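You operate a simulated robot arm through the tools that you are given. There is no shell and no other tool. Be economical: measure what you need, move in short steps, check, and stop when the job is done.

Carry out the task below with a simulated robot arm. There is one attempt and no reset: what you move stays moved.

TASK
Slide the lime tin along the long table until it stands next to the rose candle glass.
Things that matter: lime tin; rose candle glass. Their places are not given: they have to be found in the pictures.

It is judged by the outcome, as a careful person would: the job done as asked, and still so three seconds after it is handed in. It fails if anything else is knocked over, pushed out of place, dropped, spilled or broken.

THE ROBOT
A 7-joint arm with a two-finger parallel gripper, fixed in place. Base frame: the origin is at the foot of the arm, x ahead of it, y to its left, z up; the work surface is at about z = 0. Lengths are in m, angles in rad, forces in N, time in s.
With the tool pointing down near the work surface it reaches from about 0.22 to 0.58 m from the base axis. Its first joint turns from -1.152 to 1.152 rad. Payload 2.5 kg.
Tool frame: the origin (TCP) lies between the finger pads and is the grasp point; the fingertips stand 0.023 m ahead of it; z points along the fingers, y is the line along which they close. The gripper opens to 0.094 m. The fingers are 0.038 m wide and 0.01 m thick; the gripper's body (0.054 by 0.096 m) begins 0.039 m behind the TCP.
Orientation is that of the tool frame in the base frame, as a unit quaternion [w, x, y, z]. With the fingers straight down and closing along the base's y, the tool's x points along the base's -x, its y along +y and its z along -z.

THE INTERFACE
- The arm moves only by the tool play_rows. Its argument "deltas" is text: rows parted by semicolons, each of 7 numbers parted by spaces: the gripper command, from -1 (fully open) to 1 (shut), values between in proportion, then the shift along the tool's x, y, z in cm, then the turn, a rotation vector about the tool's x, y, z in rad. In form: jaw dx dy dz rx ry rz; .... A call has 1 to 20 rows; each row shifts and turns the commanded pose from where the row before left it, along the tool's axes as they then stand. A row lasts 0.2 s, in which the tool goes at most 0.05 m and 0.15 rad; a call with a longer step from one row to the next is refused whole, and so is a gripper value outside its range. A pose out of reach is approached as far as the arm can. The call stops where the force on the tool passes 40 N (or 10 N more than at its start, if that is more) or the arm is blocked; 0.2 s more then pass. The fingers move at their own pace (about 0.108 m/s each) and stop on an object; they squeeze with about 43 N. The grip force told is the motor's: it shows also when the fingers shut on nothing. Time passes only in rows, and 0.2 s behind the last, so rows that do not move let the fingers close. It gives the time, the measured TCP pose, the force on the tool (base axes), the opening and the grip force at its end, in the units of the frame above (readings bear some noise), and new pictures: "pictures" is both (left out), scene, wrist or none.
- Cameras (640 x 400 px; columns grow to the right, rows downward): "scene" is fixed at [0.115, -0.4022, 0.5498]; the picture's right is [0.87, -0.50, 0.00], its down [-0.26, -0.45, -0.86] and it looks along [0.43, 0.74, -0.52] (base axes); focal length 326 px, centre (320, 200). "wrist" rides on the gripper at [-0.039, 0, -0.044] in the tool frame; the picture's right is [0.00, -1.00, 0.00], its down [0.97, 0.00, -0.24] and it looks along [0.24, 0.00, 0.97] (tool axes); focal length 218 px, centre (320, 200).
- pixel_to_xyz(camera, pixels): for up to 12 pixels [column, row] of the newest picture of that camera ("zoom" is the newest enlarged one), the place [x, y, z] in the base frame of the surface seen there, good to about 0.002 m. No time passes.
- close_up(camera, box): a new picture of the part [left, top, right, bottom] of that camera's present view, enlarged. No time passes.
- hand_in(): hands the job in; it is judged then, once.

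Work in short steps. Measure before you move; look again where a grasp or a placing could have gone wrong, and mend it. You have 60 turns and 100 pictures in all, the two below and enlarged ones among them. Open the gripper and draw the arm clear of the work before you hand the job in, unless the task says otherwise; then end with one line.

The tools are called after "Call:" as name(argument=value, ...) on one line, values as JSON. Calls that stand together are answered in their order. play_rows: Moves the arm, as the interface text tells. Its arguments: {"type":"object","properties":{"deltas":{"type":"string"},"pictures":{"type":"string","enum":["both","scene","wrist","none"]}},"required":["deltas"]} The other tools are called the same way: pixel_to_xyz (camera, pixels) gives the place of the surface under pixels of a picture; close_up (camera, box) takes an enlarged picture of a part of a camera's view; hand_in () hands the job in.

At the start:

```text
t: 0.0
tcp_pos: [0.3402, -0.0214, 0.3503]
ee_rot: [0.0, 0.0, 1.0, -0.001]
force: [0.0, -0.4, 0.2]
opening: 0.094
finger_force: 0.0
```

scene: 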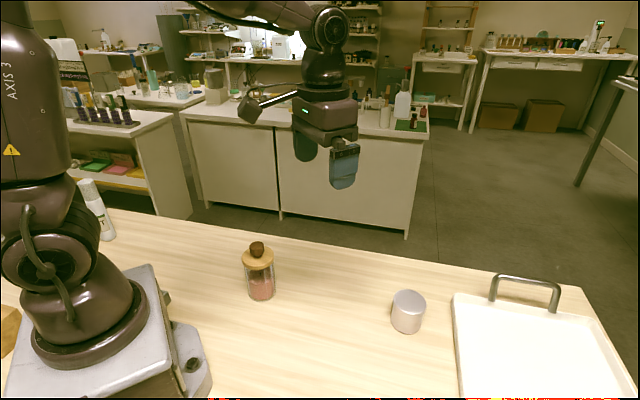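
wrist: 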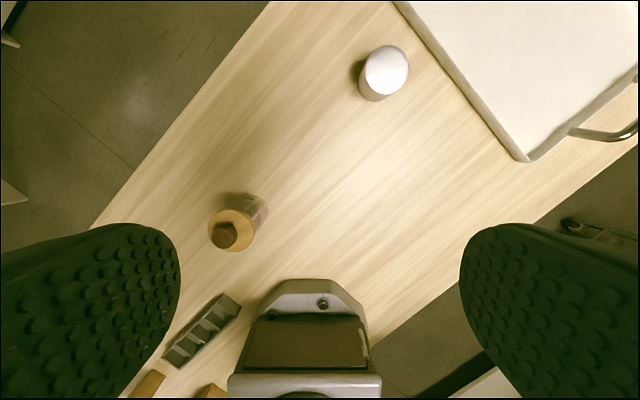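

The scene shows a silvery tin near (407,312) and a glass with pink content and a wooden lid near (259,272). I'll enlarge and measure both.

Call:
close_up(camera="scene", box=[200, 220, 456, 380])

Call:
pixel_to_xyz(camera="scene", pixels=[[408, 296], [394, 295], [423, 299], [407, 320], [404, 334], [258, 247], [258, 259], [261, 290], [262, 302], [245, 262], [275, 258], [455, 330]])

Call:
pixel_to_xyz(camera="wrist", pixels=[[387, 70], [387, 48], [387, 92], [367, 70], [408, 70], [226, 235], [240, 225], [262, 207], [371, 97], [400, 10], [525, 160], [200, 330]])

```text
2.50 times, centred on (328, 300) of scene
```

zoom: 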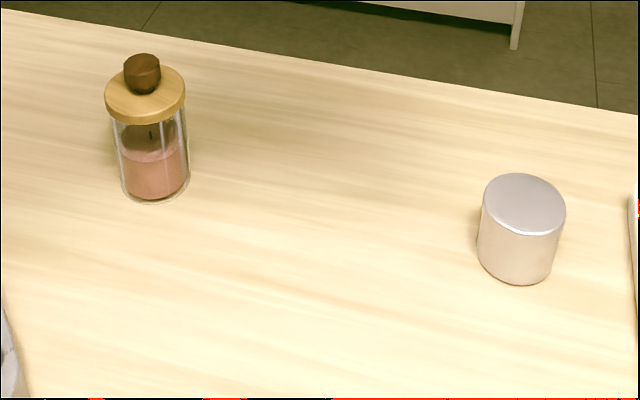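

```text
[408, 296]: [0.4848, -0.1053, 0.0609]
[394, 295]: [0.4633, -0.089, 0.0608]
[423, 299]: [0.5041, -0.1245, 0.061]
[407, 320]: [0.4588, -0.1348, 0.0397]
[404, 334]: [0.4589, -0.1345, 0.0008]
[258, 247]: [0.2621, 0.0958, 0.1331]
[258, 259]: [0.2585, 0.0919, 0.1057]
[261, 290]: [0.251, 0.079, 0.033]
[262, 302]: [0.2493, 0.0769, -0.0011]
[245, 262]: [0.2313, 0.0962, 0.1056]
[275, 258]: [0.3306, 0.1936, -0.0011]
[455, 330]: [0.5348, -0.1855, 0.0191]
```

```text
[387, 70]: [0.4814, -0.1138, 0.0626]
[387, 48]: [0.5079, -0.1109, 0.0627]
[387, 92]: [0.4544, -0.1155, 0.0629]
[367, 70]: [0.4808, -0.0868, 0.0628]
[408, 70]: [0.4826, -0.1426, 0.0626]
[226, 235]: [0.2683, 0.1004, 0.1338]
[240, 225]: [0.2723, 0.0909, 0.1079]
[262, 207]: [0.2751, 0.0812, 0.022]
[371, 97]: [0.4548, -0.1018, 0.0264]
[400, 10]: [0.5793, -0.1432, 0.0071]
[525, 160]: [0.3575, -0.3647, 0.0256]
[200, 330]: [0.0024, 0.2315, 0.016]
```

The tin's centre is about (0.481, -0.114), radius about 0.028, height 0.062. The candle is at about (0.263, 0.098) with a wider lid at z≈0.105. Before moving I'll check the tray handle and look for any other tin or glass.

Call:
pixel_to_xyz(camera="scene", pixels=[[491, 296], [495, 278], [553, 308], [530, 279]])

Call:
close_up(camera="wrist", box=[160, 160, 320, 260])

Call:
close_up(camera="wrist", box=[320, 20, 448, 100])

```text
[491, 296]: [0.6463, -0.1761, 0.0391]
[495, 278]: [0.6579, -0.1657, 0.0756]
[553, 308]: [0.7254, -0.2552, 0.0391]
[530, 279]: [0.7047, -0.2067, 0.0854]
```

```text
4.00 times, centred on (240, 210) of wrist
```

zoom: 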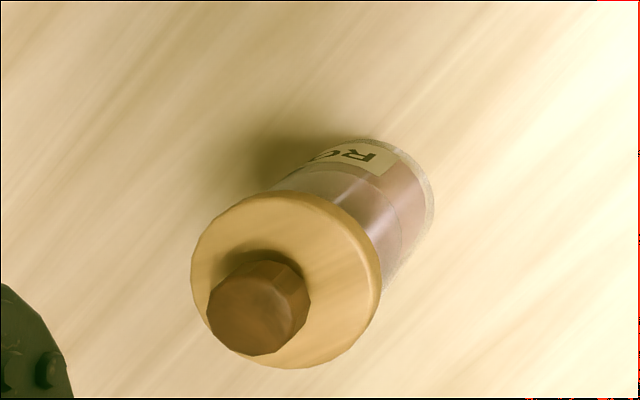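

```text
5.00 times, centred on (384, 60) of wrist
```

zoom: 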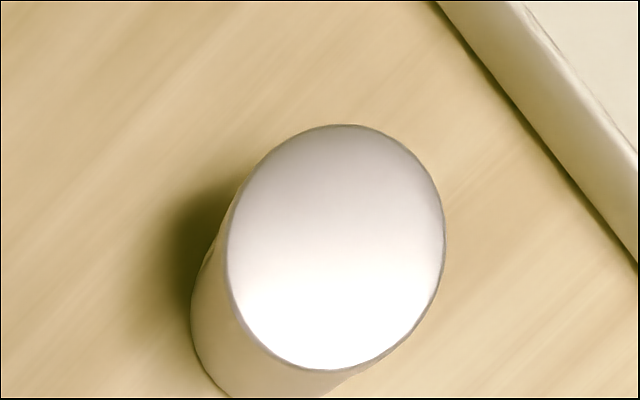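

The label on the glass begins "RO…", so it is the rose candle. I'll move above the tin, turning the wrist 45° so the fingers close across the tin-to-candle line and the camera side faces away from the candle.

Call:
play_rows(deltas="-1 -2.35 -1.55 2 0 0 0; -1 -2.35 -1.55 2 0 0 0; -1 -2.35 -1.55 2 0 0 0; -1 -2.35 -1.55 2 0 0 0; -1 -2.35 -1.55 2 0 0 0; -1 -2.35 -1.51 2 0 0 0; -1 0 0 0.5 0 0 0.13; -1 0 0 0.5 0 0 0.13; -1 0 0 0.5 0 0 0.13; -1 0 0 0.5 0 0 0.13; -1 0 0 0.5 0 0 0.13; -1 0 0 0.5 0 0 0.135; -1 0 0 0 0 0 0")

```text
t: 2.8
tcp_pos: [0.4809, -0.1145, 0.2017]
ee_rot: [0.0, 0.383, 0.924, 0.0]
force: [0.8, 0.5, 0.0]
opening: 0.0938
finger_force: 0.1
```

scene: 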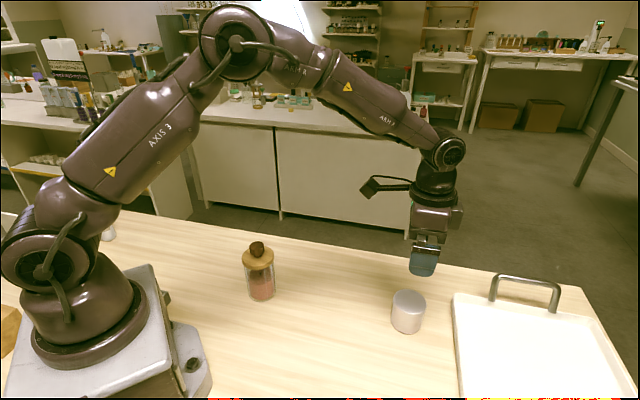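
wrist: 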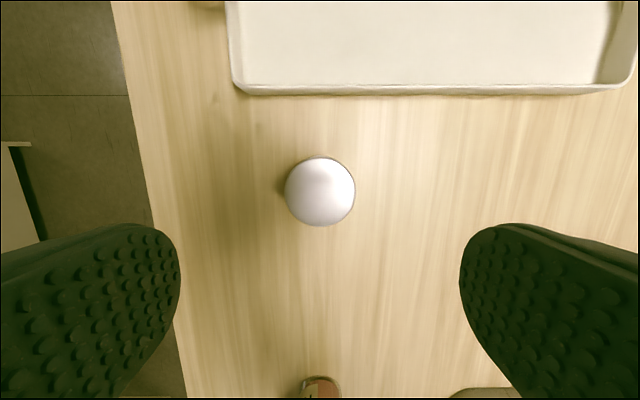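

The tin is centred between the fingers, and the candle is aligned at the picture's bottom (320,388). A bracket sticks out of the wrist toward the candle side, at scene (380,185), so I need to measure it for clearance.

Call:
close_up(camera="scene", box=[340, 130, 500, 230])

Call:
pixel_to_xyz(camera="scene", pixels=[[366, 188], [370, 192], [375, 179], [400, 180], [405, 189], [430, 215], [455, 218], [432, 238], [421, 268]])

Call:
pixel_to_xyz(camera="wrist", pixels=[[320, 190], [320, 160], [320, 222], [290, 190], [350, 190], [320, 390]])

```text
4.00 times, centred on (420, 180) of scene
```

zoom: 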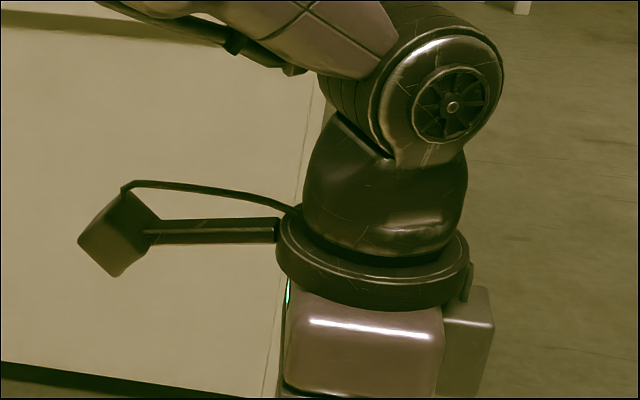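

```text
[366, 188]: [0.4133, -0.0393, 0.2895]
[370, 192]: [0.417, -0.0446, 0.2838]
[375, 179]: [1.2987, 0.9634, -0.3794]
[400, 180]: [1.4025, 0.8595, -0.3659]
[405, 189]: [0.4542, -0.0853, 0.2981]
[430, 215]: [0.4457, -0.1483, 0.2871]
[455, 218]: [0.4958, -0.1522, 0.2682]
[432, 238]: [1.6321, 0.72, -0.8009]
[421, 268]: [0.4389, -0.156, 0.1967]
```

```text
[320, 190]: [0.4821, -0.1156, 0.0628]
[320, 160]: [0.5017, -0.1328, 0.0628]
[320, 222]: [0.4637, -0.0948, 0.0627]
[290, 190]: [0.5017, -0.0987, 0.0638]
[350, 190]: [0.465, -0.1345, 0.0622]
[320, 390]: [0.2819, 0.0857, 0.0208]
```

The bracket hangs about 0.10 m ahead of the TCP and only 0.08 m above it, so it would hit the candle's knob if it pointed straight at it. I'll turn back 0.56 rad so the bracket passes beside the candle, then go down over the tin.

Call:
play_rows(deltas="-1 0 0 0 0 0 -0.14; -1 0 0 0 0 0 -0.14; -1 0 0 0 0 0 -0.14; -1 0 0 0 0 0 -0.14; -1 0 0 2.5 0 0 0; -1 0 0 2.5 0 0 0; -1 0 0 2.5 0 0 0; -1 0 0 2.5 0 0 0; -1 0 0 2 0 0 0; -1 0 0 2 0 0 0; -1 0 0 1.4 0 0 0; -1 0 0 0 0 0 0")

```text
t: 5.4
tcp_pos: [0.4814, -0.1135, 0.0478]
ee_rot: [0.0, 0.113, 0.994, 0.0]
force: [0.3, 0.0, 0.3]
opening: 0.094
finger_force: 0.0
```

scene: 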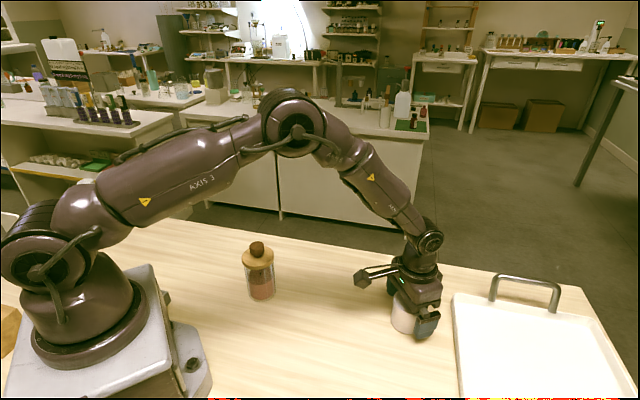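
wrist: 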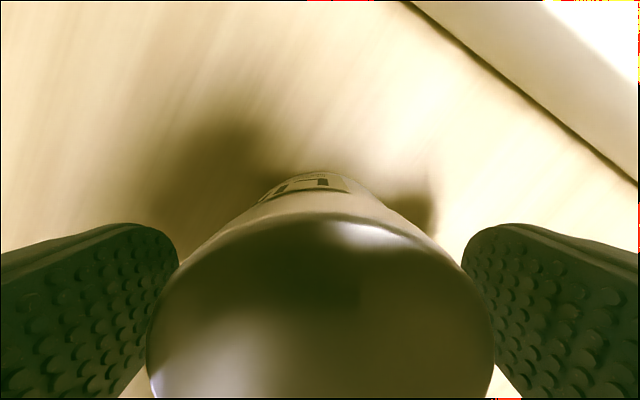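

The tin shows a label starting "LI", so it is the lime tin, and it sits between the fingers. I'll close gently on it.

Call:
play_rows(deltas="-0.1 0 0 0 0 0 0; -0.1 0 0 0 0 0 0; -0.1 0 0 0 0 0 0", pictures="scene")

Call:
pixel_to_xyz(camera="scene", pixels=[[362, 277], [360, 282], [371, 272], [377, 277], [258, 244], [257, 252]])

```text
t: 6.2
tcp_pos: [0.4814, -0.1139, 0.047]
ee_rot: [0.0, 0.112, 0.994, 0.0]
force: [0.2, 1.0, -0.2]
opening: 0.0613
finger_force: 43.1
```

scene: 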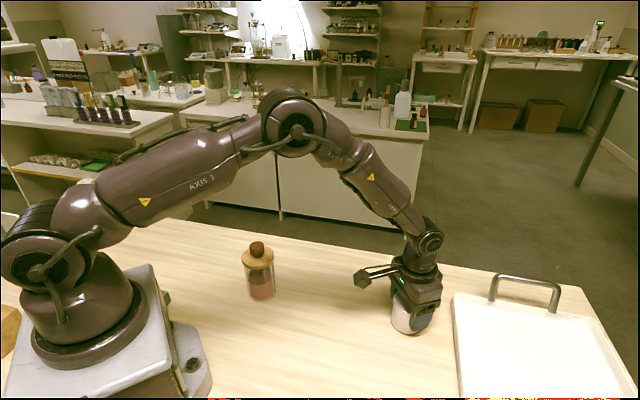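

```text
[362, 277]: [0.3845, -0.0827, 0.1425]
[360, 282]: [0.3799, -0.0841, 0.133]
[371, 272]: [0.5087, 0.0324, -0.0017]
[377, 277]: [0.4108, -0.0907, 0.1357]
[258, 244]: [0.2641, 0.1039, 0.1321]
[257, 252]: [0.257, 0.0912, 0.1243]
```

It is gripped (opening 0.061). Now I'll slide it at constant height toward the candle for about three quarters of the way, then check.

Call:
play_rows(deltas="-0.1 0.9 0.56 0 0 0 0; -0.1 1.5 0.93 0 0 0 0; -0.1 1.5 0.93 0 0 0 0; -0.1 1.5 0.93 0 0 0 0; -0.1 1.5 0.93 0 0 0 0; -0.1 1.5 0.93 0 0 0 0; -0.1 1.5 0.93 0 0 0 0; -0.1 1.5 0.93 0 0 0 0; -0.1 1.5 0.93 0 0 0 0; -0.1 1.5 0.96 0 0 0 0; -0.1 0 0 0 0 0 0")

```text
t: 8.6
tcp_pos: [0.3611, 0.0061, 0.0482]
ee_rot: [0.001, 0.113, 0.994, 0.001]
force: [-0.5, 0.1, -0.9]
opening: 0.0609
finger_force: 43.1
```

scene: 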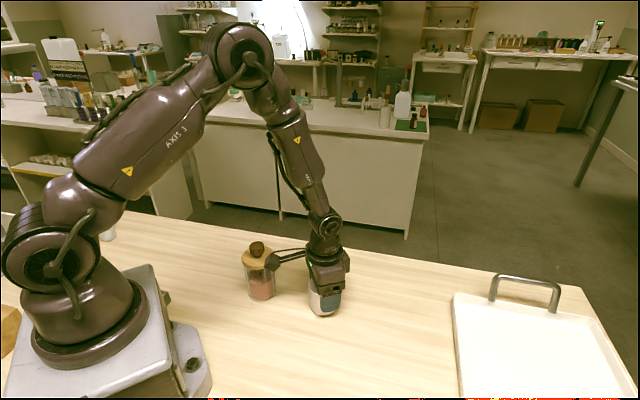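
wrist: 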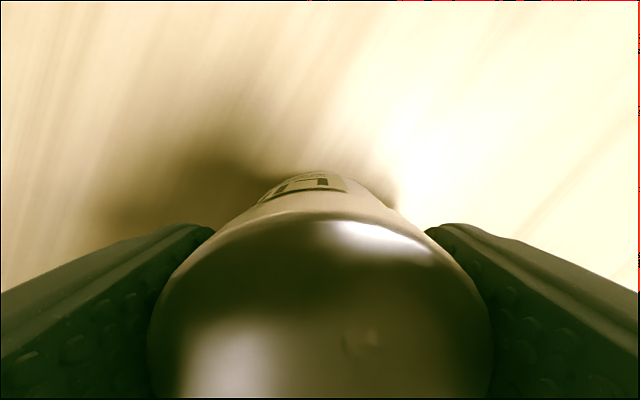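

Sliding well, and the tin is still level with its label unturned. I'll check the bracket's place relative to the candle before the last part.

Call:
close_up(camera="scene", box=[216, 220, 376, 320])

Call:
pixel_to_xyz(camera="scene", pixels=[[270, 261], [268, 266], [277, 262], [258, 247], [250, 258], [290, 256], [262, 301], [320, 314], [313, 300]])

```text
4.00 times, centred on (296, 270) of scene
```

zoom: 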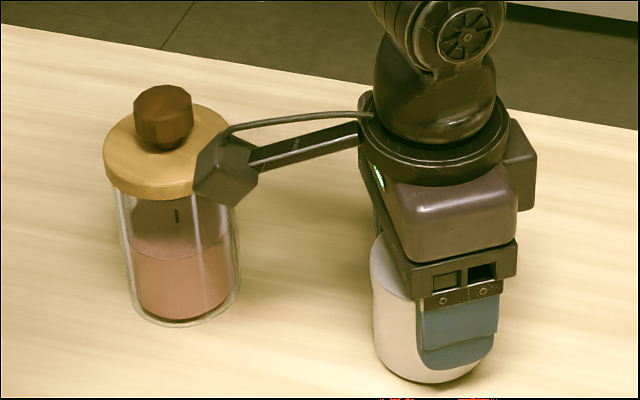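

```text
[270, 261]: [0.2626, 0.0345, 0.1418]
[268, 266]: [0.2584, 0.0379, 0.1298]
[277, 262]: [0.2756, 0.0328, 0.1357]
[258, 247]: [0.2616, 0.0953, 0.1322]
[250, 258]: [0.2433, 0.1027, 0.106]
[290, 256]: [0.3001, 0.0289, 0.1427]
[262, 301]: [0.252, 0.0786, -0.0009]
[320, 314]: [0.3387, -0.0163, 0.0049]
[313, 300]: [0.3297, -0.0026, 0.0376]
```

The bracket clears the knob, but its margin on the rest of the path is thin. I'll turn another 0.1 rad away and slide slowly through the last 5 cm.

Call:
play_rows(deltas="-0.1 0 0 0 0 0 -0.1; -0.1 0.65 0.49 0 0 0 0; -0.1 0.65 0.49 0 0 0 0; -0.1 0.65 0.49 0 0 0 0; -0.1 0.65 0.49 0 0 0 0; -0.1 0 0 0 0 0 0", pictures="scene")

Call:
close_up(camera="scene", box=[216, 220, 376, 320])

```text
t: 10.0
tcp_pos: [0.3382, 0.0283, 0.0472]
ee_rot: [0.0, 0.063, 0.998, 0.0]
force: [0.8, -1.0, 0.1]
opening: 0.0611
finger_force: 43.0
```

scene: 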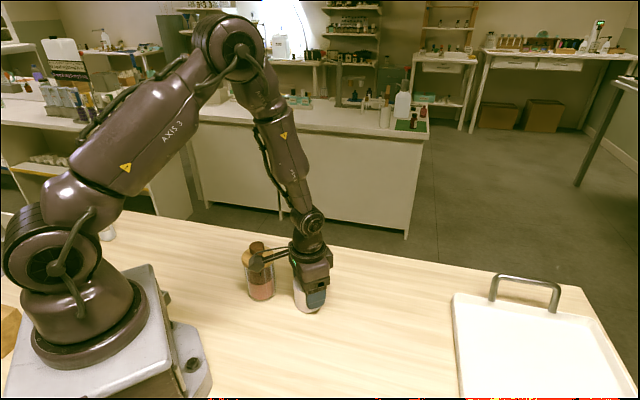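

```text
4.00 times, centred on (296, 270) of scene
```

zoom: 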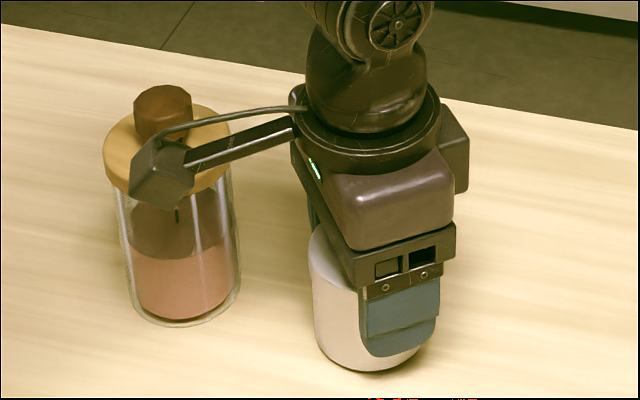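

Nothing is touched yet, and the candle hasn't moved (zoom lid still at about (165,150)). I'll check the bracket and candle numbers before the last centimetre or so.

Call:
pixel_to_xyz(camera="zoom", pixels=[[150, 170], [185, 165], [180, 185], [240, 150], [160, 120], [275, 142], [180, 320], [238, 290], [322, 320], [345, 358], [305, 155]])

```text
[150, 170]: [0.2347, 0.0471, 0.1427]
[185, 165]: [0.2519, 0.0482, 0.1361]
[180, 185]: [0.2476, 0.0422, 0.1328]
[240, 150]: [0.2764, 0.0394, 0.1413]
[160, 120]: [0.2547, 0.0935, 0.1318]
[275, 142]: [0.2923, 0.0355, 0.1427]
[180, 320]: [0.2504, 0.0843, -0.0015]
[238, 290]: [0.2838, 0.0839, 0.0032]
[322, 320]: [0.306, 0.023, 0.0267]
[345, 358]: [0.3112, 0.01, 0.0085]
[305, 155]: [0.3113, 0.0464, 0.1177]
```

The bracket passes left of and in front of the knob (x≤0.24 and y≤0.085 after the move, against a knob at x≥0.25 and y≥0.087). I'll do the final 1.7 cm.

Call:
play_rows(deltas="-0.1 0.45 0.35 0 0 0 0; -0.1 0.45 0.35 0 0 0 0; -0.1 0.44 0.34 0 0 0 0; -0.1 0 0 0 0 0 0", pictures="scene")

Call:
close_up(camera="scene", box=[216, 220, 376, 320])

```text
t: 11.0
tcp_pos: [0.3259, 0.0397, 0.0488]
ee_rot: [-0.001, 0.063, 0.998, 0.0]
force: [0.5, 1.7, -0.9]
opening: 0.0608
finger_force: 43.1
```

scene: 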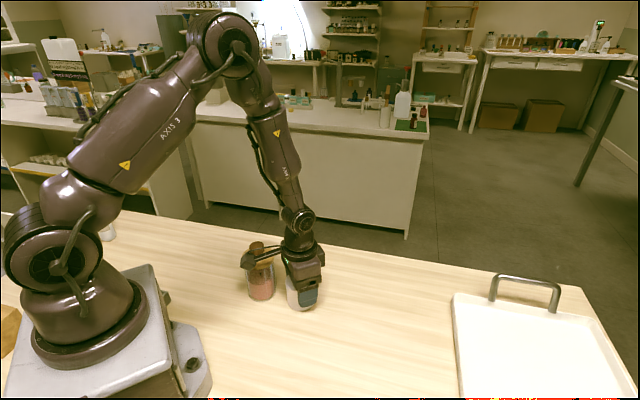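

```text
4.00 times, centred on (296, 270) of scene
```

zoom: 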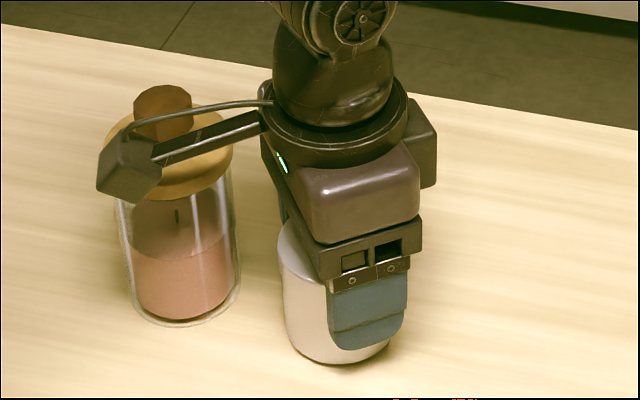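

The tin stands next to the candle with a gap of about 2.5–3 cm, and nothing is touched. I'll open partly, to keep clear of the glass, then lift straight up.

Call:
play_rows(deltas="-0.55 0 0 0 0 0 0; -0.55 0 0 0 0 0 0; -0.55 0 0 0 0 0 0; -0.55 0 0 -1 0 0 0; -0.55 0 0 -2 0 0 0; -0.55 0 0 -3 0 0 0; -0.55 0 0 -3 0 0 0; -0.55 0 0 -4 0 0 0; -0.55 0 0 -4 0 0 0; -0.55 0 0 -4 0 0 0; -0.55 -3 -3 0 0 0 0; -0.55 -3 -3 0 0 0 0; -0.55 0 0 0 0 0 0")

Call:
close_up(camera="scene", box=[216, 220, 376, 320])

```text
t: 13.8
tcp_pos: [0.3781, -0.0276, 0.2568]
ee_rot: [0.0, 0.062, 0.998, 0.0]
force: [0.5, -0.6, -0.2]
opening: 0.0728
finger_force: 0.0
```

scene: 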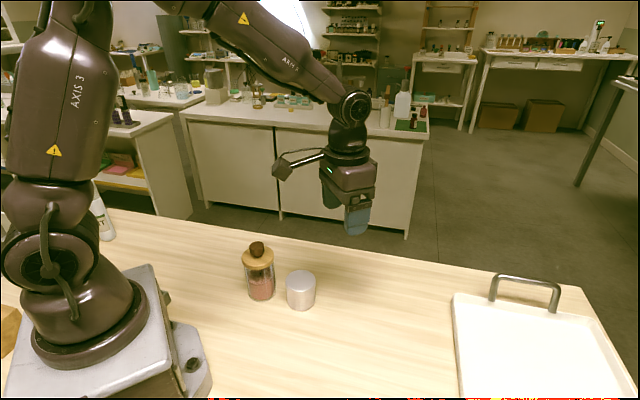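
wrist: 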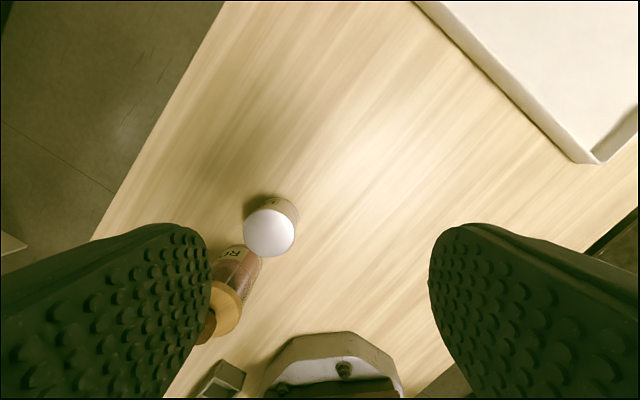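

```text
4.00 times, centred on (296, 270) of scene
```

zoom: 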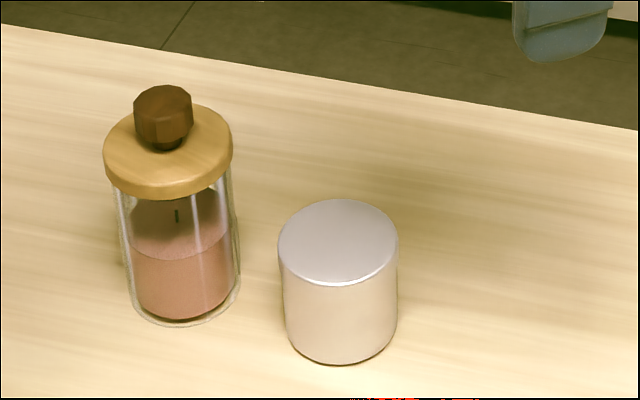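

The tin stands upright next to the candle, which hasn't moved, and the arm is clear. I'll open the gripper fully and then hand in.

Call:
play_rows(deltas="-1 0 0 0 0 0 0; -1 0 0 0 0 0 0; -1 0 0 0 0 0 0", pictures="none")

```text
t: 14.6
tcp_pos: [0.3791, -0.0283, 0.2568]
ee_rot: [0.0, 0.062, 0.998, 0.001]
force: [0.5, 0.1, -0.1]
opening: 0.094
finger_force: 0.1
```

Call:
hand_in()

```text
The job is handed in.
```

I slid the lime tin along the table; it now stands upright next to the rose candle glass, about 3 cm from it, and nothing else was touched.
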